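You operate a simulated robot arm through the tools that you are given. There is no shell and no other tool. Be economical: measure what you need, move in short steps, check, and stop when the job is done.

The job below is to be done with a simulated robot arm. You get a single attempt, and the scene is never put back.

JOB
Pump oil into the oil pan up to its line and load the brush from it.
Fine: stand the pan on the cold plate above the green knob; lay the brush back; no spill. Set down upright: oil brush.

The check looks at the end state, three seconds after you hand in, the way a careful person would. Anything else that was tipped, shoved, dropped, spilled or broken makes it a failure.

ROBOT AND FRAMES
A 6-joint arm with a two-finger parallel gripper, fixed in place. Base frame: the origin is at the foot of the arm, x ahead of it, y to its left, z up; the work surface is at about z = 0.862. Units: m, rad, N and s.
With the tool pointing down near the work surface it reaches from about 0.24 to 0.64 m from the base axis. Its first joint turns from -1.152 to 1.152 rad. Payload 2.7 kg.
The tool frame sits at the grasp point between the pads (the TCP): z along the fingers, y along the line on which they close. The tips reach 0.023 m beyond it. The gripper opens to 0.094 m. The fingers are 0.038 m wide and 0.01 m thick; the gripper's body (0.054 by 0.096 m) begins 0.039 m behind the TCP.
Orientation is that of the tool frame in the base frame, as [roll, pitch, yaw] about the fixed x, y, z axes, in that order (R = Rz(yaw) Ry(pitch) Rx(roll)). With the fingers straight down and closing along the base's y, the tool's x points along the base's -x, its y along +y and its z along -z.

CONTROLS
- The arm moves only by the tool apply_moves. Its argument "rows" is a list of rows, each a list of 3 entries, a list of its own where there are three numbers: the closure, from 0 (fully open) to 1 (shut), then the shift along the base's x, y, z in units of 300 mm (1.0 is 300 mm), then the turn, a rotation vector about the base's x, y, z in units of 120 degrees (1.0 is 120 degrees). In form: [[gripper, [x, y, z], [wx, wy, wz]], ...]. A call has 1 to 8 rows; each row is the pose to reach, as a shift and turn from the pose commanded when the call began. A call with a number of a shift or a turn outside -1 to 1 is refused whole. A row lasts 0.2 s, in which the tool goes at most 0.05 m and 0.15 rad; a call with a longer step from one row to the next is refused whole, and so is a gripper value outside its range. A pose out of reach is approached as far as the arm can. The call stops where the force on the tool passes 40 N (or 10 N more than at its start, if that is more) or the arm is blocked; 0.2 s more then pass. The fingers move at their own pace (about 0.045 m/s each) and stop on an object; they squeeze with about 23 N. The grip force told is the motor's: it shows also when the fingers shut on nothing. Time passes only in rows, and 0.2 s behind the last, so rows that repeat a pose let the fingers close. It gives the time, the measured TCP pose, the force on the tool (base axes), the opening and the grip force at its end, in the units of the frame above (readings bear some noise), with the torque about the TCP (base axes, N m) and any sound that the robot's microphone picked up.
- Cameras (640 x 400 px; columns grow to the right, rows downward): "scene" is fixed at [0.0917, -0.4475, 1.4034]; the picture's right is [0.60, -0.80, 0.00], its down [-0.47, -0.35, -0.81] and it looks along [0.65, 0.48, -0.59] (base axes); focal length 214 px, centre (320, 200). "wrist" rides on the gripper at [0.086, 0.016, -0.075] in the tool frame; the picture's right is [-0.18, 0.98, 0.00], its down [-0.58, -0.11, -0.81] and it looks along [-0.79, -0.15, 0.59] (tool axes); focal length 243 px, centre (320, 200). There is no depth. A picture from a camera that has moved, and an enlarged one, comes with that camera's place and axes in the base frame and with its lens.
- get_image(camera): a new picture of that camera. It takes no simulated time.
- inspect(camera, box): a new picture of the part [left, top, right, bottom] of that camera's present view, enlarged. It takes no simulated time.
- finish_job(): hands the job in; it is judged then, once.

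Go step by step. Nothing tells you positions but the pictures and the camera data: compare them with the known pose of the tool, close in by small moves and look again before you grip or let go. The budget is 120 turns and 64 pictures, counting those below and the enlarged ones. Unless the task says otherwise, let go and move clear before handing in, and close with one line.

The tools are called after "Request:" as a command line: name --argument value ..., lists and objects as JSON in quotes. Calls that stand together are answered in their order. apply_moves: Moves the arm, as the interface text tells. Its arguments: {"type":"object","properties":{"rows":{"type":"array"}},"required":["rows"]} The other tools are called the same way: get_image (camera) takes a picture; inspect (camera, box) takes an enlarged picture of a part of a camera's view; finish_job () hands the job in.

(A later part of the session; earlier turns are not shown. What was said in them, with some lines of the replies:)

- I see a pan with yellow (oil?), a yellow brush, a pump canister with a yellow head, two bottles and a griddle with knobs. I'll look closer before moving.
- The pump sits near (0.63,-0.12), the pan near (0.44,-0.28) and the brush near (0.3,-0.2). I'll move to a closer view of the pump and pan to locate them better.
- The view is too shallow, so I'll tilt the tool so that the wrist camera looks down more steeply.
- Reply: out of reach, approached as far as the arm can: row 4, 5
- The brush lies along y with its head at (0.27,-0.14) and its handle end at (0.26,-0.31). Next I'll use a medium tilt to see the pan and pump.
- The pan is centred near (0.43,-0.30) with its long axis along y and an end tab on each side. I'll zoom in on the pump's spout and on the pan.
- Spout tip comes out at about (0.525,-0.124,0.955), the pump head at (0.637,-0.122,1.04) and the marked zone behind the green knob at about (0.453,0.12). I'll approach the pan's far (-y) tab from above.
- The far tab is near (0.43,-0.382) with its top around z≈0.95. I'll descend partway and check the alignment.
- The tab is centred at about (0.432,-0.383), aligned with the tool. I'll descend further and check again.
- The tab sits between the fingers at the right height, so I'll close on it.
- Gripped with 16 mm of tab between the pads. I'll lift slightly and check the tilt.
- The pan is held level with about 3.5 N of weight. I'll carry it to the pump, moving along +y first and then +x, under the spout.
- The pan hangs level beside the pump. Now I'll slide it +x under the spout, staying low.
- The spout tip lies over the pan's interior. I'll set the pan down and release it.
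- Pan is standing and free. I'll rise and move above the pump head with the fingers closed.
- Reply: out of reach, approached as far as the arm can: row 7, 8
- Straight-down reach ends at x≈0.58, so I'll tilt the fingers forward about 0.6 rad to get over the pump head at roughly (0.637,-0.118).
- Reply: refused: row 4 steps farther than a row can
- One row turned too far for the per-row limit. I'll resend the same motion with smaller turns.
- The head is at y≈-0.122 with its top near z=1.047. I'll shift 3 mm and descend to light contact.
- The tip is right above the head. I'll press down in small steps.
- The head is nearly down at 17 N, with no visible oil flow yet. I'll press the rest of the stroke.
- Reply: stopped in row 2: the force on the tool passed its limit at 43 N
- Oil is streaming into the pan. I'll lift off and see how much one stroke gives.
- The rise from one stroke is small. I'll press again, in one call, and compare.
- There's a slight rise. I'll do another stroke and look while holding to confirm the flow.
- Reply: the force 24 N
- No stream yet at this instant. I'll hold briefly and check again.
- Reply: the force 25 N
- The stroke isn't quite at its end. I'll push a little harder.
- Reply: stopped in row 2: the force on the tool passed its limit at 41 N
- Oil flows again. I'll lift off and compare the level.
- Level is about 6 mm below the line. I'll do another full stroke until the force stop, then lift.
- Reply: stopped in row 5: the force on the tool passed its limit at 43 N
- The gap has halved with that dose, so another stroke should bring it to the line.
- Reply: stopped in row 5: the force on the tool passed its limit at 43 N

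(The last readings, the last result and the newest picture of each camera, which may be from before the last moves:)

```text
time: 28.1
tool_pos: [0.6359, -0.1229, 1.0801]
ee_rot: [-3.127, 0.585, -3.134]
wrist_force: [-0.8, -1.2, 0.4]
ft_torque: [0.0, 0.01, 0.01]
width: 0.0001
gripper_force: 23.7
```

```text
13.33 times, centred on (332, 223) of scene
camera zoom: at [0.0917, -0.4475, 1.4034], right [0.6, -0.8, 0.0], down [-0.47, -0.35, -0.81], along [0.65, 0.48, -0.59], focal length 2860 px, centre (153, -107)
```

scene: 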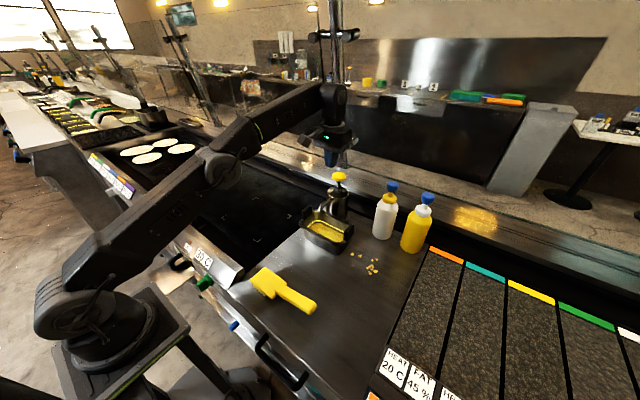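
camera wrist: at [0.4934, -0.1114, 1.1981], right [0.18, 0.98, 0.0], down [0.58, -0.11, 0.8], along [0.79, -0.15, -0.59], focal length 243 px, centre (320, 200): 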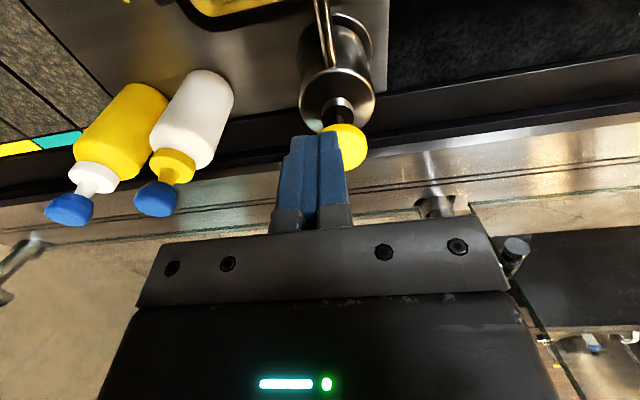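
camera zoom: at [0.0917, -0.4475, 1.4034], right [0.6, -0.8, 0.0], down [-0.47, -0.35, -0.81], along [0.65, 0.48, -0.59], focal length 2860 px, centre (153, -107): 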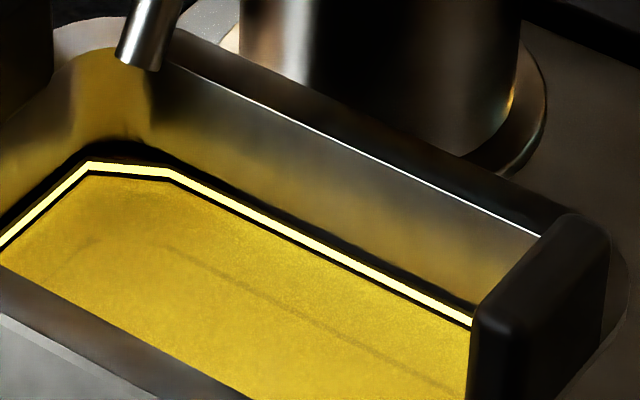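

The oil is just under the line's lower edge. One more dose should put the surface on the line itself.

Request:
apply_moves --rows '[[1, [0, 0, -0.05], [0, 0, 0]], [1, [0, 0, -0.1], [0, 0, 0]], [1, [-0.01, 0, -0.115], [0, 0, 0]], [1, [-0.01, 0, -0.13], [0, 0, 0]], [1, [-0.01, 0, -0.145], [0, 0, 0]]]'

Request:
apply_moves --rows '[[1, [0, 0, 0.06], [0, 0.01, 0]], [1, [0, 0, 0.1], [0, 0.015, 0]], [1, [0, 0, 0.12], [0, 0.015, 0]], [1, [0, 0, 0.15], [0, 0.015, 0]]]'

Request:
inspect --camera "scene" --box '[310, 208, 355, 238]'

```text
time: 29.2
tool_pos: [0.6355, -0.1219, 1.0509]
ee_rot: [-3.119, 0.615, -3.129]
wrist_force: [-4.4, 1.7, 7.7]
ft_torque: [0.02, 0.16, 0.01]
width: 0.0
gripper_force: 23.1
stopped in row 5: the force on the tool passed its limit at 43 N (the readings are from after the stop); the commanded pose is now the measured one
```

```text
time: 30.2
tool_pos: [0.6356, -0.1222, 1.0952]
ee_rot: [-3.121, 0.577, -3.13]
wrist_force: [-0.4, 0.3, -0.1]
ft_torque: [0.0, 0.0, -0.05]
width: 0.0001
gripper_force: 23.2
```

```text
13.33 times, centred on (332, 223) of scene
camera zoom: at [0.0917, -0.4475, 1.4034], right [0.6, -0.8, 0.0], down [-0.47, -0.35, -0.81], along [0.65, 0.48, -0.59], focal length 2860 px, centre (153, -107)
```

zoom: 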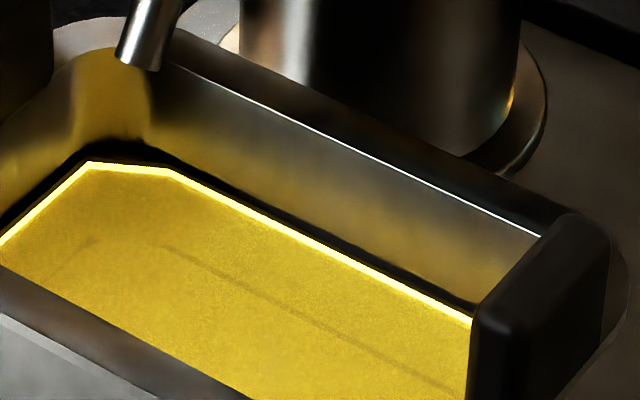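

Oil is now on the line. I'll straighten the tool and return above the pan's -y tab.

Request:
apply_moves --rows '[[1, [-0.03, -0.03, 0.1], [0, 0.03, 0]], [1, [-0.1, -0.1, 0.15], [0, 0.09, 0]], [1, [-0.2, -0.2, 0.15], [0, 0.15, 0]], [1, [-0.29, -0.29, 0.15], [0, 0.21, 0]], [0.5, [-0.36, -0.36, 0.15], [0, 0.2755, 0]], [0.3, [-0.397, -0.402, 0.1], [0, 0.2755, 0]], [0.3, [-0.397, -0.402, 0.0], [0, 0.2755, 0]], [0.3, [-0.397, -0.402, 0.0], [0, 0.2755, 0]]]'

Request:
get_image --camera "wrist"

```text
time: 32.0
tool_pos: [0.5161, -0.2433, 1.095]
ee_rot: [-3.126, 0.001, -3.132]
wrist_force: [0.0, 0.8, -0.6]
ft_torque: [0.0, 0.01, 0.01]
width: 0.0658
gripper_force: 0.1
```

```text
20 pictures are left
camera wrist: at [0.4279, -0.2286, 1.1691], right [0.17, 0.98, -0.01], down [0.58, -0.09, 0.81], along [0.8, -0.15, -0.59], focal length 243 px, centre (320, 200)
```

wrist: 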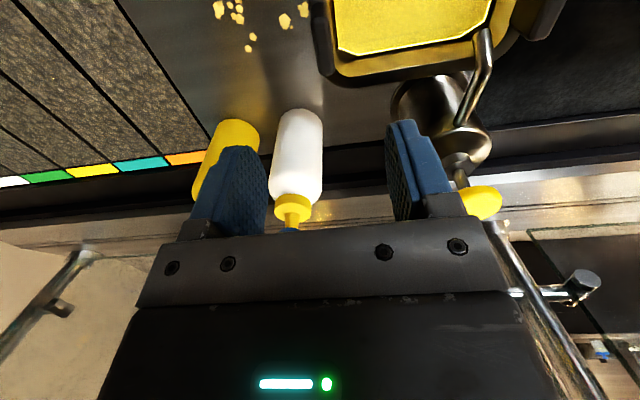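

The tab is directly below. I'll correct the small roll error, descend to the earlier grasp height and close.

Request:
apply_moves --rows '[[0.3, [0.001, 0.002, -0.13], [0.0075, 0, -0.0046]], [0.3, [0.001, 0.002, -0.26], [0.0075, 0, -0.0046]], [0.3, [0.001, 0.002, -0.39], [0.0075, 0, -0.0046]], [0.3, [0.001, 0.002, -0.48], [0.0075, 0, -0.0046]], [0.3, [0.001, 0.002, -0.525], [0.0075, 0, -0.0046]], [0.3, [0.001, 0.002, -0.525], [0.0075, 0, -0.0046]]]'

Request:
apply_moves --rows '[[0.6, [0, 0, 0], [0, 0, 0]], [0.7, [0, 0, 0], [0, 0, 0]], [0.75, [0, 0, 0], [0, 0, 0]], [0.8, [0, 0, 0], [0, 0, 0]], [0.9, [0, 0, 0], [0, 0, 0]], [1, [0, 0, 0], [0, 0, 0]], [1, [0, 0, 0], [0, 0, 0]]]'

Request:
get_image --camera "wrist"

```text
time: 33.4
tool_pos: [0.5164, -0.2427, 0.9363]
ee_rot: [3.14, 0.003, -3.141]
wrist_force: [0.7, 0.3, -0.2]
ft_torque: [-0.01, 0.0, -0.01]
width: 0.0659
gripper_force: 0.0
```

```text
time: 35.0
tool_pos: [0.5156, -0.2423, 0.938]
ee_rot: [3.141, 0.002, 3.141]
wrist_force: [0.6, 1.3, 1.1]
ft_torque: [0.53, 0.02, -0.02]
width: 0.0161
gripper_force: 23.3
```

```text
19 pictures are left
camera wrist: at [0.4295, -0.2275, 1.0124], right [0.18, 0.98, 0.0], down [0.58, -0.11, 0.81], along [0.79, -0.15, -0.59], focal length 243 px, centre (320, 200)
```

wrist: 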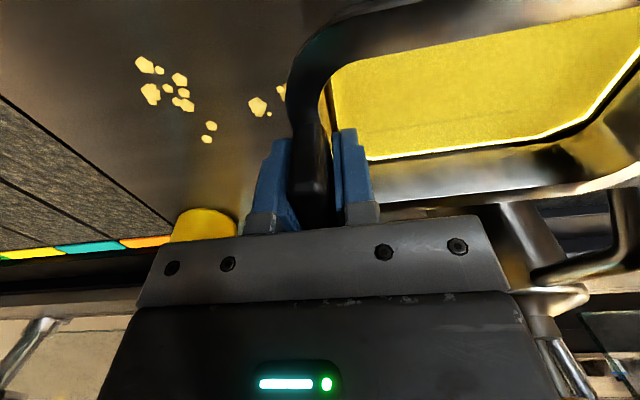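

Gripped. I'll lift about 12 mm gently and look at the level.

Request:
apply_moves --rows '[[1, [0, 0, 0.01], [0, 0, 0]], [1, [0, 0, 0.02], [0, 0, 0]], [1, [0, 0, 0.03], [0, 0, 0]], [1, [0, 0, 0.04], [0, 0, 0]], [1, [0, 0, 0.04], [0, 0, 0]], [1, [0, 0, 0.04], [0, 0, 0]]]'

Request:
inspect --camera "scene" --box '[295, 190, 375, 250]'

```text
time: 36.4
tool_pos: [0.5173, -0.2422, 0.9489]
ee_rot: [3.141, 0.002, 3.141]
wrist_force: [-0.8, -0.8, -4.5]
ft_torque: [-0.35, -0.05, -0.04]
width: 0.0161
gripper_force: 22.9
```

```text
6.67 times, centred on (335, 220) of scene
camera zoom: at [0.0918, -0.4475, 1.4034], right [0.6, -0.8, 0.0], down [-0.47, -0.35, -0.81], along [0.65, 0.48, -0.59], focal length 1430 px, centre (220, 67)
```

zoom: 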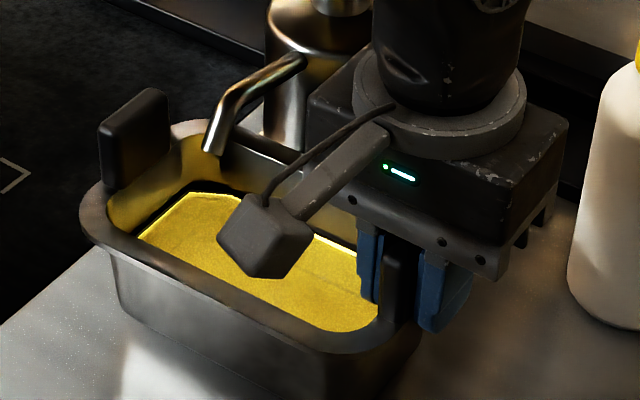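

The pan stays level. I'll back out slowly in -x from under the spout.

Request:
apply_moves --rows '[[1, [-0.02, 0, 0], [0, 0, 0]], [1, [-0.06, 0, 0], [0, 0, 0]], [1, [-0.12, 0, 0], [0, 0, 0]], [1, [-0.18, 0, 0], [0, 0, 0]], [1, [-0.24, 0, 0], [0, 0, 0]], [1, [-0.29, 0, 0.01], [0, 0, 0]], [1, [-0.31, 0, 0.03], [0, 0, 0]], [1, [-0.31, 0, 0.06], [0, 0, 0]]]'

Request:
apply_moves --rows '[[1, [0, 0.02, 0.03], [0, 0, 0]], [1, [0, 0.06, 0.06], [0, 0, 0]], [1, [0, 0.12, 0.09], [0, 0, 0]], [1, [0.01, 0.19, 0.1], [0, 0, 0]], [1, [0.02, 0.26, 0.1], [0, 0, 0]], [1, [0.03, 0.33, 0.1], [0, 0, 0]], [1, [0.04, 0.38, 0.1], [0, 0, 0]], [1, [0.04, 0.4, 0.1], [0, 0, 0]]]'

Request:
get_image --camera "scene"

```text
time: 38.2
tool_pos: [0.4236, -0.2422, 0.9667]
ee_rot: [3.14, 0.002, 3.141]
wrist_force: [-0.1, 0.9, -4.2]
ft_torque: [-0.36, -0.05, 0.01]
width: 0.0156
gripper_force: 23.2
```

```text
time: 40.0
tool_pos: [0.4349, -0.1224, 0.9971]
ee_rot: [3.139, 0.003, 3.141]
wrist_force: [-0.7, -0.5, -5.2]
ft_torque: [-0.38, -0.06, -0.01]
width: 0.0159
gripper_force: 22.9
```

```text
17 pictures are left
```

scene: 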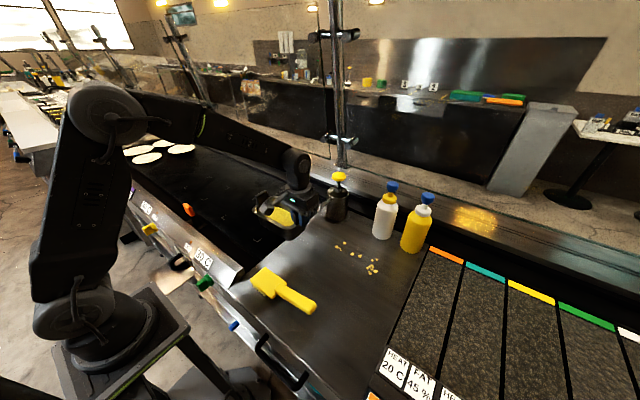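

The pan is over the griddle's near edge. I'll continue to above the marked zone behind the green knob.

Request:
apply_moves --rows '[[1, [0.01, 0.03, 0], [0, 0, 0]], [1, [0.02, 0.1, 0], [0, 0, 0]], [1, [0.03, 0.19, 0], [0, 0, 0]], [1, [0.04, 0.28, 0], [0, 0, 0]], [1, [0.05, 0.37, 0], [0, 0, 0]], [1, [0.06, 0.45, 0], [0, 0, 0]], [1, [0.06, 0.51, 0], [0, 0, 0]], [1, [0.06, 0.535, 0], [0, 0, 0]]]'

Request:
inspect --camera "scene" --box '[180, 155, 320, 285]'

Request:
get_image --camera "wrist"

```text
time: 41.8
tool_pos: [0.4547, 0.0378, 0.9983]
ee_rot: [3.139, 0.003, -3.141]
wrist_force: [-0.1, 0.4, -4.2]
ft_torque: [-0.36, -0.02, 0.03]
width: 0.0157
gripper_force: 23.3
```

```text
3.08 times, centred on (250, 220) of scene
camera zoom: at [0.0917, -0.4475, 1.4035], right [0.6, -0.8, 0.0], down [-0.47, -0.35, -0.81], along [0.65, 0.48, -0.59], focal length 660 px, centre (535, 138)
```

zoom: 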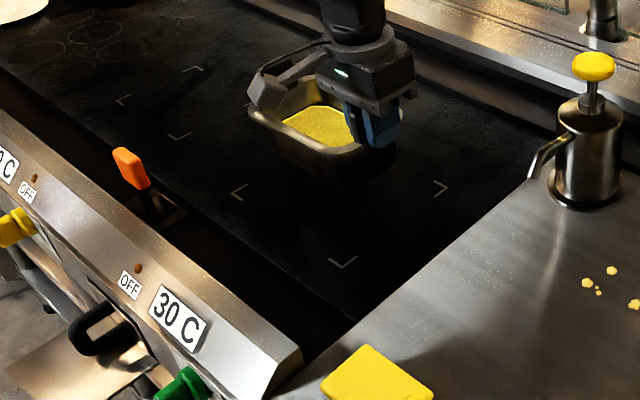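

```text
15 pictures are left
camera wrist: at [0.3665, 0.0529, 1.0721], right [0.18, 0.98, 0.0], down [0.58, -0.11, 0.81], along [0.79, -0.15, -0.59], focal length 243 px, centre (320, 200)
```

wrist: 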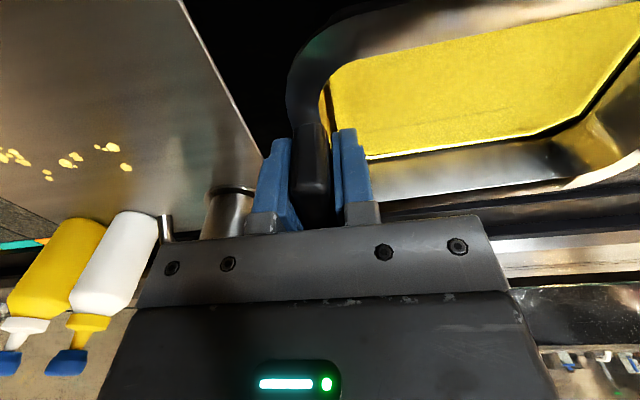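

The pan is above the marked zone. I'll lower it slowly, then check its position against the corner marks.

Request:
apply_moves --rows '[[1, [0, 0, -0.02], [0, 0, 0]], [1, [0, 0, -0.05], [0, 0, 0]], [1, [0, 0, -0.08], [0, 0, 0]], [1, [0, 0, -0.11], [0, 0, 0]], [1, [0, 0, -0.14], [0, 0, 0]], [1, [0, 0, -0.155], [0, 0, 0]], [1, [0, 0, -0.16], [0, 0, 0]]]'

Request:
inspect --camera "scene" --box '[220, 165, 320, 255]'

```text
time: 43.4
tool_pos: [0.4534, 0.0379, 0.9487]
ee_rot: [3.139, 0.002, -3.141]
wrist_force: [-0.5, -0.9, -5.9]
ft_torque: [-0.34, -0.04, 0.01]
width: 0.0158
gripper_force: 23.3
```

```text
4.44 times, centred on (270, 210) of scene
camera zoom: at [0.0917, -0.4475, 1.4034], right [0.6, -0.8, 0.0], down [-0.47, -0.35, -0.81], along [0.65, 0.48, -0.59], focal length 953 px, centre (542, 156)
```

zoom: 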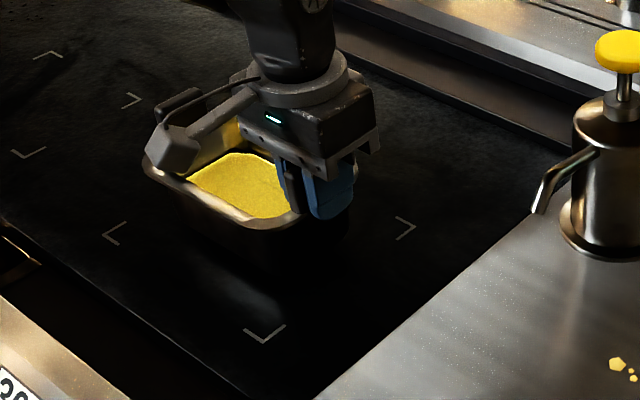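

Projected, the pan centre lines up with the zone centre if the plate is at counter height. I'll keep lowering until contact.

Request:
apply_moves --rows '[[1, [0, 0, -0.012], [0, 0, 0]], [1, [0, 0, -0.024], [0, 0, 0]], [1, [0, 0, -0.034], [0, 0, 0]], [1, [0, 0, -0.034], [0, 0, 0]]]'

```text
time: 44.4
tool_pos: [0.4529, 0.0376, 0.9382]
ee_rot: [3.14, 0.001, -3.141]
wrist_force: [-0.2, -1.2, 0.2]
ft_torque: [0.27, 0.13, 0.06]
width: 0.0156
gripper_force: 23.2
```

It's in contact with the plate, so the weight is off the tool. I'll release gently and rise.

Request:
apply_moves --rows '[[1, [0, 0, -0.002], [0, 0, 0]], [0.8, [0, 0, -0.002], [0, 0, 0]], [0.6, [0, 0, -0.002], [0, 0, 0]], [0.4, [0, 0, -0.002], [0, 0, 0]], [0.3, [0, 0, -0.002], [0, 0, 0]], [0.3, [0, 0, 0.1], [0, 0, 0]], [0.3, [0, 0, 0.25], [0, 0, 0]], [0.3, [0, 0, 0.4], [0, 0, 0]]]'

Request:
inspect --camera "scene" --box '[220, 165, 320, 255]'

```text
time: 46.2
tool_pos: [0.4526, 0.0377, 1.0602]
ee_rot: [3.141, 0.001, -3.141]
wrist_force: [0.4, -0.2, -1.1]
ft_torque: [0.02, 0.02, -0.04]
width: 0.0657
gripper_force: 0.1
```

```text
4.44 times, centred on (270, 210) of scene
camera zoom: at [0.0917, -0.4475, 1.4034], right [0.6, -0.8, 0.0], down [-0.47, -0.35, -0.81], along [0.65, 0.48, -0.59], focal length 953 px, centre (542, 156)
```

zoom: 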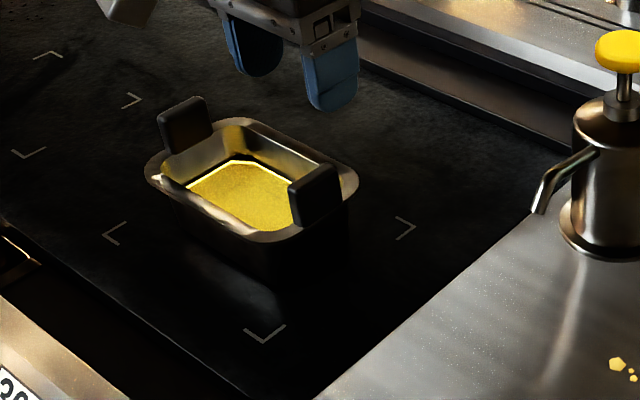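

The pan stands on the marked zone with its oil at the line. Next is the brush: I'll move above its handle while turning the gripper 90° so that it closes across the handle.

Request:
apply_moves --rows '[[0.2, [-0.07, -0.1, 0], [0, 0, 0.07]], [0, [-0.14, -0.2, 0], [0, 0, 0.14]], [0, [-0.22, -0.3, 0], [0, 0, 0.21]], [0, [-0.3, -0.41, 0], [0, 0, 0.28]], [0, [-0.38, -0.52, 0], [0, 0, 0.35]], [0, [-0.46, -0.63, 0], [0, 0, 0.42]], [0, [-0.54, -0.74, 0], [0, 0, 0.49]], [0, [-0.613, -0.843, 0], [0, 0, 0.56]]]'

Request:
apply_moves --rows '[[0, [0, 0, 0], [0, 0, 0.07]], [0, [0, 0, 0], [0, 0, 0.14]], [0, [0, 0, 0], [0, 0, 0.19]], [0, [0, 0, 0], [0, 0, 0.19]]]'

Request:
get_image --camera "wrist"

Request:
inspect --camera "scene" --box '[230, 235, 340, 325]'

```text
time: 48.0
tool_pos: [0.2704, -0.2139, 1.06]
ee_rot: [3.139, 0.003, -1.967]
wrist_force: [0.6, -0.2, -0.1]
ft_torque: [-0.02, -0.01, -0.01]
width: 0.0939
gripper_force: 0.0
```

```text
time: 49.0
tool_pos: [0.2697, -0.2151, 1.0604]
ee_rot: [3.14, 0.001, -1.57]
wrist_force: [0.4, -0.1, -0.4]
ft_torque: [0.08, 0.01, -0.02]
width: 0.0941
gripper_force: 0.0
```

```text
12 pictures are left
camera wrist: at [0.2535, -0.3028, 1.1339], right [-0.98, 0.18, 0.0], down [0.11, 0.58, 0.81], along [0.15, 0.79, -0.59], focal length 243 px, centre (320, 200)
```

wrist: 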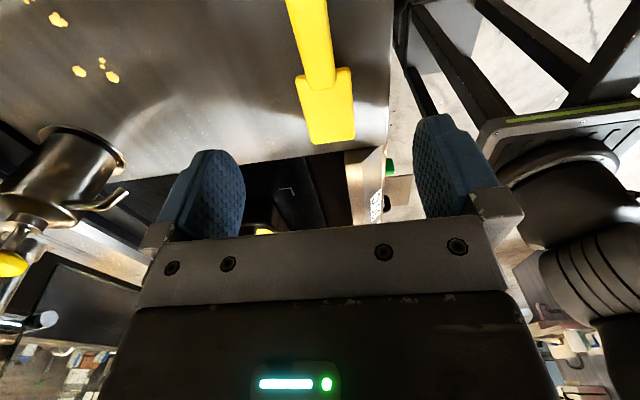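

```text
4.44 times, centred on (285, 280) of scene
camera zoom: at [0.0917, -0.4475, 1.4034], right [0.6, -0.8, 0.0], down [-0.47, -0.35, -0.81], along [0.65, 0.48, -0.59], focal length 953 px, centre (476, -156)
```

zoom: 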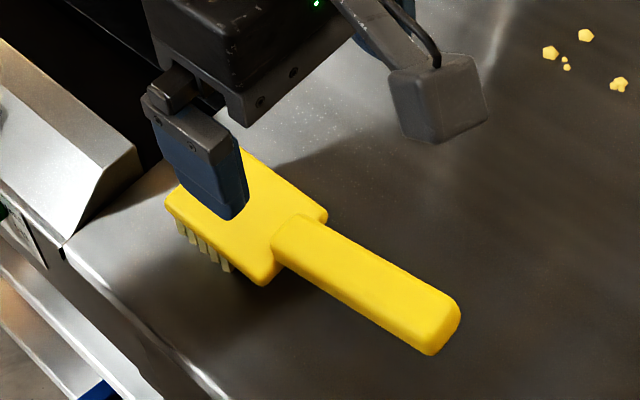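

The handle runs along y at x≈0.276 with its top near z≈0.92. I'll shift slightly, descend around it and grip.

Request:
apply_moves --rows '[[0, [0.02, -0.015, -0.13], [0, 0, 0]], [0, [0.02, -0.015, -0.26], [0, 0, 0]], [0, [0.02, -0.015, -0.38], [0, 0, 0]], [0, [0.02, -0.015, -0.46], [0, 0, 0]], [0, [0.02, -0.015, -0.505], [0, 0, 0]], [0, [0.02, -0.015, -0.505], [0, 0, 0]]]'

Request:
inspect --camera "scene" --box '[230, 235, 340, 325]'

```text
time: 50.4
tool_pos: [0.2748, -0.2198, 0.9074]
ee_rot: [3.14, 0.003, -1.569]
wrist_force: [-0.2, -0.1, -0.2]
ft_torque: [-0.02, -0.01, 0.0]
width: 0.0941
gripper_force: 0.1
```

```text
4.44 times, centred on (285, 280) of scene
camera zoom: at [0.0917, -0.4475, 1.4034], right [0.6, -0.8, 0.0], down [-0.47, -0.35, -0.81], along [0.65, 0.48, -0.59], focal length 953 px, centre (476, -156)
```

zoom: 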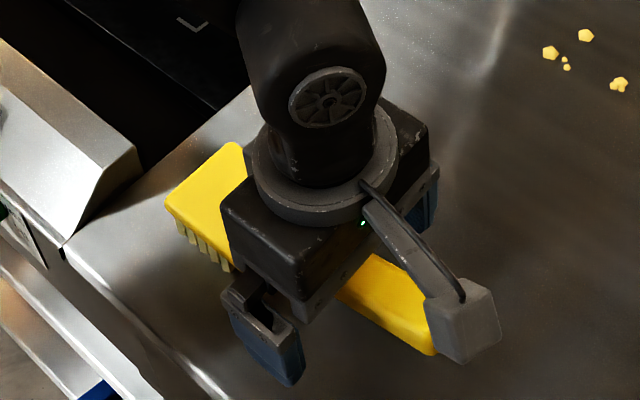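

The fingers straddle the handle. I'll close, then lift.

Request:
apply_moves --rows '[[0.4, [0, 0, 0], [0, 0, 0]], [0.6, [0, 0, 0], [0, 0, 0]], [1, [0, 0, 0], [0, 0, 0]], [1, [0, 0, 0], [0, 0, 0]], [1, [0, 0, 0], [0, 0, 0]], [1, [0, 0, 0], [0, 0, 0]]]'

Request:
apply_moves --rows '[[1, [0, 0, 0.03], [0, 0, 0]], [1, [0, 0, 0.12], [0, 0, 0]], [1, [0, 0, 0.24], [0, 0, 0]], [1, [0, 0, 0.36], [0, 0, 0]], [1, [0, 0, 0.4], [0, 0, 0]]]'

Request:
get_image --camera "scene"

```text
time: 51.8
tool_pos: [0.2765, -0.2181, 0.9077]
ee_rot: [3.139, 0.002, -1.569]
wrist_force: [1.0, 0.4, 0.0]
ft_torque: [0.03, -0.02, 0.02]
width: 0.0277
gripper_force: 23.0
```

```text
time: 53.0
tool_pos: [0.2747, -0.2211, 1.0278]
ee_rot: [3.14, 0.002, -1.57]
wrist_force: [-0.1, -0.6, 0.1]
ft_torque: [-0.08, -0.02, -0.01]
width: 0.0276
gripper_force: 23.2
```

```text
9 pictures are left
```

scene: 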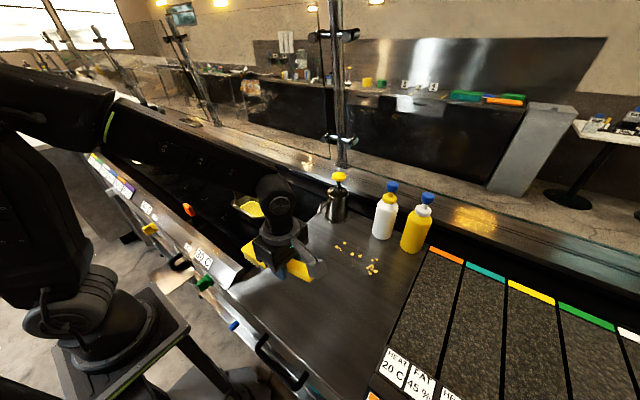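

Brush held with its head forward. I'll carry it toward the pan, turning it so that the head points along +x.

Request:
apply_moves --rows '[[1, [0.03, 0.05, 0.02], [0, 0, -0.07]], [1, [0.06, 0.14, 0.04], [0, 0, -0.14]], [1, [0.09, 0.24, 0.05], [0, 0, -0.21]], [1, [0.12, 0.34, 0.05], [0, 0, -0.28]], [1, [0.15, 0.44, 0.05], [0, 0, -0.35]], [1, [0.18, 0.54, 0.05], [0, 0, -0.42]], [1, [0.21, 0.64, 0.05], [0, 0, -0.49]], [1, [0.24, 0.74, 0.05], [0, 0, -0.56]]]'

Request:
apply_moves --rows '[[1, [0.04, 0.1, 0], [0, 0, -0.07]], [1, [0.08, 0.2, 0], [0, 0, -0.14]], [1, [0.12, 0.3, 0], [0, 0, -0.19]], [1, [0.148, 0.393, 0], [0, 0, -0.19]], [1, [0.148, 0.393, 0], [0, 0, -0.19]]]'

Request:
apply_moves --rows '[[1, [0, 0, 0], [0, 0.065, 0]], [1, [0, 0, 0], [0, 0.129, 0]], [1, [0, 0, 0], [0, 0.129, 0]]]'

Request:
inspect --camera "scene" --box '[200, 155, 300, 245]'

```text
time: 54.8
tool_pos: [0.3481, 0.0041, 1.0434]
ee_rot: [3.14, 0.002, -2.744]
wrist_force: [0.2, 0.3, -1.0]
ft_torque: [-0.07, 0.08, 0.0]
width: 0.0277
gripper_force: 23.5
```

```text
time: 56.0
tool_pos: [0.3915, 0.1206, 1.0438]
ee_rot: [3.139, 0.002, -3.141]
wrist_force: [0.4, 0.6, -1.0]
ft_torque: [0.03, 0.14, 0.03]
width: 0.0276
gripper_force: 23.1
```

```text
time: 56.8
tool_pos: [0.3922, 0.1202, 1.0435]
ee_rot: [3.14, -0.269, -3.141]
wrist_force: [0.0, -0.2, -1.2]
ft_torque: [-0.01, 0.06, -0.01]
width: 0.0278
gripper_force: 23.2
```

```text
4.44 times, centred on (250, 200) of scene
camera zoom: at [0.0917, -0.4475, 1.4034], right [0.6, -0.8, 0.0], down [-0.47, -0.35, -0.81], along [0.65, 0.48, -0.59], focal length 953 px, centre (631, 200)
```

zoom: 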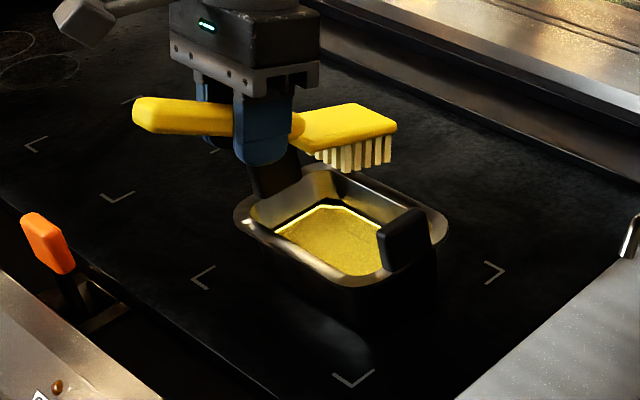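

The head is well above the pan, with the bristles facing down. I'll lower the front bristles toward the oil and check before the last bit.

Request:
apply_moves --rows '[[1, [-0.02, -0.003, -0.06], [0, 0, 0]], [1, [-0.02, -0.003, -0.12], [0, 0, 0]], [1, [-0.02, -0.003, -0.18], [0, 0, 0]], [1, [-0.02, -0.003, -0.22], [0, 0, 0]], [1, [-0.02, -0.003, -0.245], [0, 0, 0]]]'

Request:
inspect --camera "scene" --box '[230, 180, 290, 230]'

```text
time: 58.0
tool_pos: [0.3876, 0.1199, 0.9697]
ee_rot: [3.138, -0.264, -3.141]
wrist_force: [-2.3, 0.2, 6.7]
ft_torque: [-0.08, -0.74, -0.04]
width: 0.0279
gripper_force: 23.2
```

```text
8.00 times, centred on (260, 205) of scene
camera zoom: at [0.0915, -0.4475, 1.4035], right [0.6, -0.8, 0.0], down [-0.47, -0.35, -0.81], along [0.65, 0.48, -0.59], focal length 1716 px, centre (800, 160)
```

zoom: 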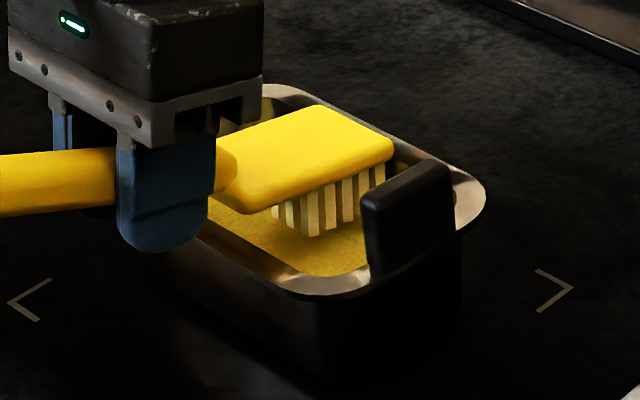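

The front bristles are touching the sloped far wall. I'll raise a little, shift back 14 mm and lower again.

Request:
apply_moves --rows '[[1, [0, 0, 0.04], [0, 0, 0]], [1, [-0.045, 0, 0.04], [0, 0, 0]], [1, [-0.045, 0, 0.02], [0, 0, 0]], [1, [-0.045, 0, 0], [0, 0, 0]], [1, [-0.045, 0, -0.012], [0, 0, 0]]]'

```text
time: 59.2
tool_pos: [0.3723, 0.1201, 0.9666]
ee_rot: [3.14, -0.269, 3.14]
wrist_force: [-0.5, 0.4, -1.3]
ft_torque: [0.0, 0.09, -0.01]
width: 0.0279
gripper_force: 22.9
```

It's free now. I'll lower in small steps while watching the force.

Request:
apply_moves --rows '[[1, [0, 0, -0.01], [0, 0, 0]], [1, [0, 0, -0.02], [0, 0, 0]], [1, [0, 0, -0.03], [0, 0, 0]]]'

Request:
inspect --camera "scene" --box '[230, 180, 290, 230]'

```text
time: 60.0
tool_pos: [0.3722, 0.1204, 0.956]
ee_rot: [3.141, -0.269, 3.141]
wrist_force: [-0.2, 0.5, -1.6]
ft_torque: [0.03, 0.05, 0.0]
width: 0.0276
gripper_force: 22.8
```

```text
8.00 times, centred on (260, 205) of scene
camera zoom: at [0.0917, -0.4475, 1.4034], right [0.6, -0.8, 0.0], down [-0.47, -0.35, -0.81], along [0.65, 0.48, -0.59], focal length 1716 px, centre (800, 160)
```

zoom: 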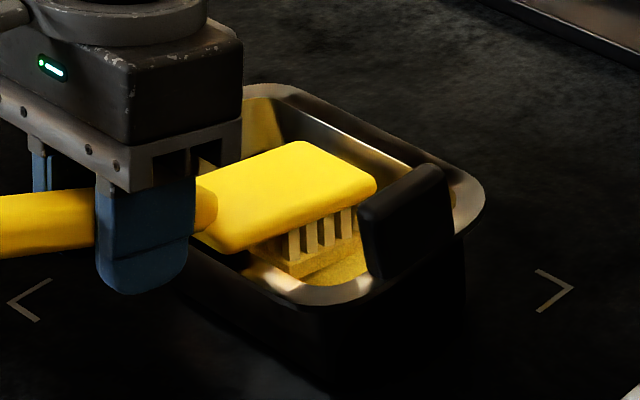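

The bristle tips appear to be entering the oil without touching the walls. I'll dip a few mm deeper and hold.

Request:
apply_moves --rows '[[1, [0, 0, -0.008], [0, 0, 0]], [1, [0, 0, -0.016], [0, 0, 0]], [1, [0, 0, -0.02], [0, 0, 0]], [1, [0, 0, -0.02], [0, 0, 0]], [1, [0, 0, -0.02], [0, 0, 0]], [1, [0, 0, -0.02], [0, 0, 0]]]'

```text
time: 61.4
tool_pos: [0.3741, 0.1195, 0.9495]
ee_rot: [3.14, -0.268, -3.14]
wrist_force: [3.2, 2.2, 13.3]
ft_torque: [0.02, -0.61, 0.11]
width: 0.028
gripper_force: 23.2
```

The head's back edge touched the near rim, with the tips about 1 cm deep by my estimate. I'll raise it straight up above the pan, keeping it there to drain, and look at the bristles.

Request:
apply_moves --rows '[[1, [0, 0, 0.015], [0, 0, 0]], [1, [0, 0, 0.03], [0, 0, 0]], [1, [0, 0, 0.08], [0, 0, 0]], [1, [0.02, 0, 0.14], [0, 0, 0]], [1, [0.04, 0, 0.2], [0, 0, 0]], [1, [0.05, 0, 0.25], [0, 0, 0]], [1, [0.05, 0, 0.25], [0, 0, 0]], [1, [0.05, 0, 0.25], [0, 0, 0]]]'

Request:
inspect --camera "scene" --box '[220, 160, 300, 230]'

```text
time: 63.2
tool_pos: [0.3889, 0.1192, 1.0265]
ee_rot: [3.14, -0.269, 3.141]
wrist_force: [0.1, 0.3, -0.6]
ft_torque: [0.02, 0.08, 0.02]
width: 0.0277
gripper_force: 23.1
```

```text
5.71 times, centred on (260, 195) of scene
camera zoom: at [0.0917, -0.4475, 1.4034], right [0.6, -0.8, 0.0], down [-0.47, -0.35, -0.81], along [0.65, 0.48, -0.59], focal length 1226 px, centre (663, 229)
```

zoom: 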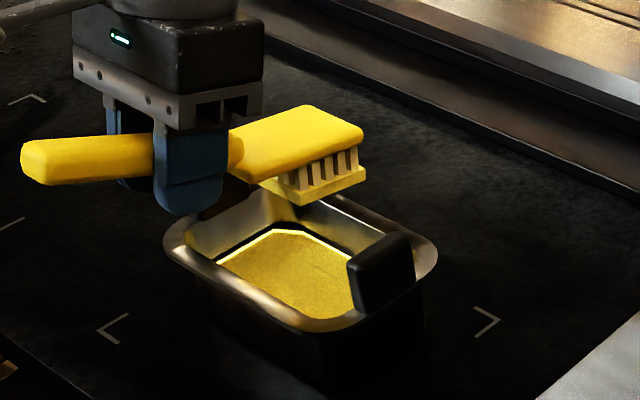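

The bristles are visibly coated with oil, and the pan hasn't moved. I'll let the brush drain over the pan while levelling it.

Request:
apply_moves --rows '[[1, [0, 0, 0.02], [0, -0.03, 0]], [1, [0, 0, 0.04], [0, -0.06, 0]], [1, [0, 0, 0.055], [0, -0.1, 0]], [1, [0, 0, 0.055], [0, -0.128, 0]], [1, [0, 0, 0.055], [0, -0.128, 0]], [1, [0, 0, 0.055], [0, -0.128, 0]], [1, [0, 0, 0.055], [0, -0.128, 0]], [1, [0, 0, 0.055], [0, -0.128, 0]]]'

Request:
apply_moves --rows '[[1, [0, 0, 0], [0, 0, 0]], [1, [0, 0, 0], [0, 0, 0]], [1, [0, 0, 0], [0, 0, 0]], [1, [0, 0, 0], [0, 0, 0]], [1, [0, 0, 0], [0, 0, 0]], [1, [0, 0, 0], [0, 0, 0]], [1, [0, 0, 0], [0, 0, 0]], [1, [0, 0, 0], [0, 0, 0]]]'

Request:
apply_moves --rows '[[1, [-0.02, -0.06, 0], [0, 0, 0.05]], [1, [-0.05, -0.14, 0], [0, 0, 0.1]], [1, [-0.09, -0.24, 0], [0, 0, 0.15]], [1, [-0.13, -0.34, 0], [0, 0, 0.19]], [1, [-0.136, -0.384, 0], [0, 0, 0.19]]]'

```text
time: 65.0
tool_pos: [0.3877, 0.1187, 1.0427]
ee_rot: [3.139, 0.0, 3.139]
wrist_force: [0.3, -0.8, -1.5]
ft_torque: [0.0, 0.11, -0.01]
width: 0.0277
gripper_force: 23.0
```

```text
time: 66.8
tool_pos: [0.3874, 0.1198, 1.0427]
ee_rot: [3.139, 0.002, 3.141]
wrist_force: [0.3, 0.4, -1.7]
ft_torque: [0.01, 0.09, 0.0]
width: 0.0279
gripper_force: 22.8
```

```text
time: 68.0
tool_pos: [0.3472, 0.0039, 1.0424]
ee_rot: [3.14, 0.001, -2.743]
wrist_force: [-0.2, -0.4, -1.0]
ft_torque: [-0.02, 0.11, 0.01]
width: 0.0274
gripper_force: 22.8
```

Now I'll carry it the rest of the way back to above its original spot.

Request:
apply_moves --rows '[[1, [-0.03, -0.09, 0], [0, 0, 0.07]], [1, [-0.06, -0.18, 0], [0, 0, 0.14]], [1, [-0.09, -0.28, 0], [0, 0, 0.21]], [1, [-0.12, -0.38, 0], [0, 0, 0.28]], [1, [-0.15, -0.48, 0], [0, 0, 0.35]], [1, [-0.18, -0.58, 0], [0, 0, 0.42]], [1, [-0.21, -0.67, 0], [0, 0, 0.49]], [1, [-0.239, -0.746, 0], [0, 0, 0.56]]]'

Request:
inspect --camera "scene" --box '[200, 180, 340, 320]'

```text
time: 69.8
tool_pos: [0.2758, -0.2199, 1.0416]
ee_rot: [3.138, -0.002, -1.57]
wrist_force: [-0.6, -0.2, -1.7]
ft_torque: [-0.08, 0.02, -0.03]
width: 0.0277
gripper_force: 23.3
```

```text
2.86 times, centred on (270, 250) of scene
camera zoom: at [0.0917, -0.4475, 1.4034], right [0.6, -0.8, 0.0], down [-0.47, -0.35, -0.81], along [0.65, 0.48, -0.59], focal length 613 px, centre (463, 57)
```

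zoom: 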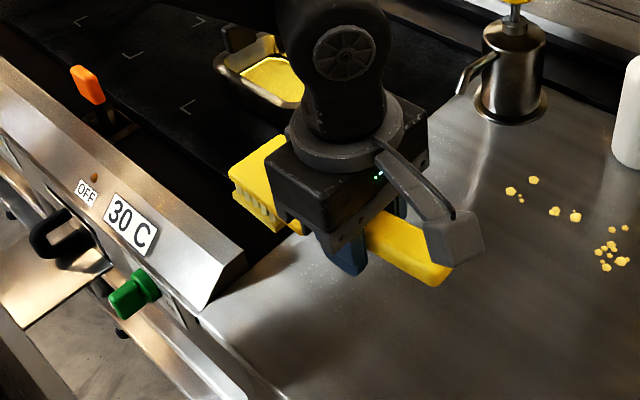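

No drips visible. I'll lower the brush onto its original place, slowing near contact.

Request:
apply_moves --rows '[[1, [0, 0, -0.1], [0, 0, 0]], [1, [0, 0, -0.21], [0, 0, 0]], [1, [0, 0, -0.31], [0, 0, 0]], [1, [0, 0, -0.38], [0, 0, 0]], [1, [0, 0, -0.415], [0, 0, 0]], [1, [0, 0, -0.43], [0, 0, 0]], [1, [0, 0, -0.438], [0, 0, 0]], [1, [0, 0, -0.438], [0, 0, 0]]]'

```text
time: 71.6
tool_pos: [0.2759, -0.219, 0.9113]
ee_rot: [3.141, -0.002, -1.571]
wrist_force: [0.7, -0.9, -1.1]
ft_torque: [-0.09, 0.0, 0.02]
width: 0.0278
gripper_force: 22.8
```

Not in contact yet. I'll go down the last few millimetres.

Request:
apply_moves --rows '[[1, [0, 0, -0.006], [0, 0, 0]], [1, [0, 0, -0.012], [0, 0, 0]], [1, [0, 0, -0.012], [0, 0, 0]]]'

```text
time: 72.4
tool_pos: [0.277, -0.2189, 0.907]
ee_rot: [3.14, 0.0, -1.571]
wrist_force: [-0.1, 0.7, -1.3]
ft_torque: [-0.08, -0.04, -0.01]
width: 0.0276
gripper_force: 23.1
```

Request:
apply_moves --rows '[[1, [0, 0, -0.004], [0, 0, 0]], [1, [0, 0, -0.007], [0, 0, 0]], [1, [0, 0, -0.007], [0, 0, 0]]]'

```text
time: 73.2
tool_pos: [0.2762, -0.2197, 0.9051]
ee_rot: [3.14, 0.0, -1.57]
wrist_force: [-0.2, 0.3, -1.4]
ft_torque: [-0.12, 0.01, 0.0]
width: 0.0279
gripper_force: 22.5
```

The brush was probably pushed up slightly in the grip by the rim. I'll keep lowering gently.

Request:
apply_moves --rows '[[1, [0, 0, -0.004], [0, 0, 0]], [1, [0, 0, -0.008], [0, 0, 0]], [1, [0, 0, -0.012], [0, 0, 0]], [1, [0, 0, -0.012], [0, 0, 0]]]'

Request:
inspect --camera "scene" --box '[225, 225, 345, 325]'

```text
time: 74.2
tool_pos: [0.274, -0.2194, 0.9012]
ee_rot: [3.139, -0.001, -1.57]
wrist_force: [-0.4, -0.4, -0.4]
ft_torque: [-0.11, 0.01, -0.01]
width: 0.0276
gripper_force: 22.5
```

```text
4.00 times, centred on (285, 275) of scene
camera zoom: at [0.0917, -0.4475, 1.4034], right [0.6, -0.8, 0.0], down [-0.47, -0.35, -0.81], along [0.65, 0.48, -0.59], focal length 858 px, centre (460, -100)
```

zoom: 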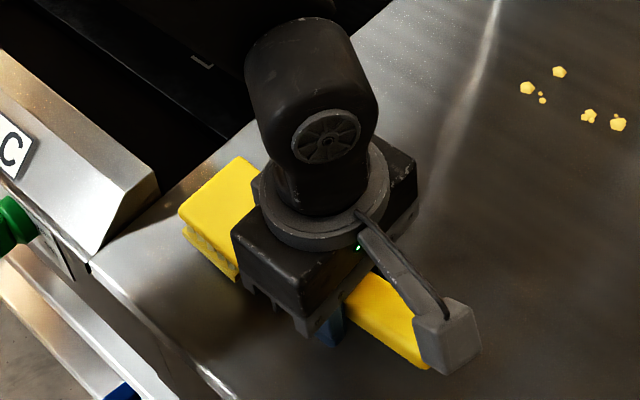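

Request:
apply_moves --rows '[[1, [0, 0, -0.004], [0, 0, 0]], [1, [0, 0, -0.008], [0, 0, 0]], [1, [0, 0, -0.008], [0, 0, 0]]]'

```text
time: 75.0
tool_pos: [0.2758, -0.2197, 0.8988]
ee_rot: [3.139, 0.0, -1.572]
wrist_force: [-0.3, 0.6, -1.4]
ft_torque: [-0.07, -0.02, 0.02]
width: 0.0276
gripper_force: 23.1
```

Request:
apply_moves --rows '[[1, [0, 0, -0.004], [0, 0, 0]], [1, [0, 0, -0.008], [0, 0, 0]], [1, [0, 0, -0.012], [0, 0, 0]], [1, [0, 0, -0.012], [0, 0, 0]]]'

```text
time: 76.0
tool_pos: [0.2757, -0.2197, 0.8958]
ee_rot: [-3.142, 0.0, -1.569]
wrist_force: [-1.6, -2.0, 11.3]
ft_torque: [0.76, 0.03, 0.14]
width: 0.0278
gripper_force: 22.5
```

It's now in contact at the head. I'll ease up 1 mm, open gently and rise.

Request:
apply_moves --rows '[[1, [0, 0, 0.004], [0, 0, 0]], [0.7, [0, 0, 0.004], [0, 0, 0]], [0.5, [0, 0, 0.004], [0, 0, 0]], [0.3, [0, 0, 0.004], [0, 0, 0]], [0, [0, 0, 0.004], [0, 0, 0]], [0, [0, 0, 0.004], [0, 0, 0]], [0, [0, 0, 0.1], [0, 0, 0]], [0, [0, 0, 0.25], [0, 0, 0]]]'

Request:
apply_moves --rows '[[0, [0, 0, 0.14], [0, 0, 0]], [0, [0, 0, 0.28], [0, 0, 0]], [0, [0, 0, 0.42], [0, 0, 0]], [0, [0, 0, 0.56], [0, 0, 0]]]'

Request:
inspect --camera "scene" --box '[200, 170, 360, 330]'

```text
time: 77.8
tool_pos: [0.2734, -0.2199, 0.971]
ee_rot: [3.139, -0.001, -1.57]
wrist_force: [0.2, 0.4, -0.1]
ft_torque: [0.01, -0.02, -0.01]
width: 0.0942
gripper_force: 0.1
```

```text
time: 78.8
tool_pos: [0.2749, -0.2207, 1.1392]
ee_rot: [3.139, -0.001, -1.572]
wrist_force: [0.6, -0.4, -0.1]
ft_torque: [-0.01, 0.0, 0.02]
width: 0.0942
gripper_force: 0.0
```

```text
2.50 times, centred on (280, 250) of scene
camera zoom: at [0.0917, -0.4475, 1.4035], right [0.6, -0.8, 0.0], down [-0.47, -0.35, -0.81], along [0.65, 0.48, -0.59], focal length 536 px, centre (420, 75)
```

zoom: 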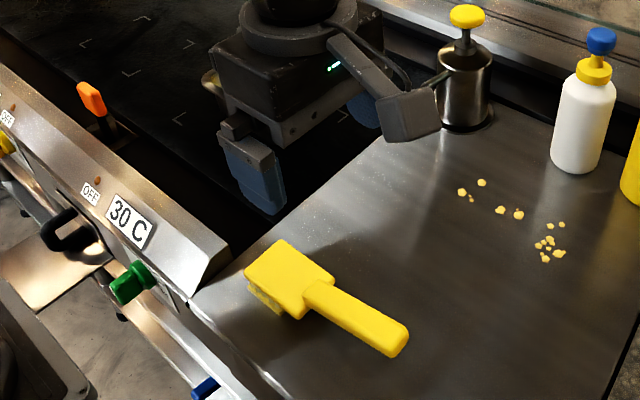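

The brush lies back in place, bristles down and oiled. The pan stands on its zone with oil at the line, and the arm is clear, so I'm handing in.

Request:
finish_job

```text
The job is handed in.
```

I handed in the job: the pan is filled to its line and stands on the cold plate above the green knob, the loaded brush lies back in place bristles down, and I saw no spill in the pictures.
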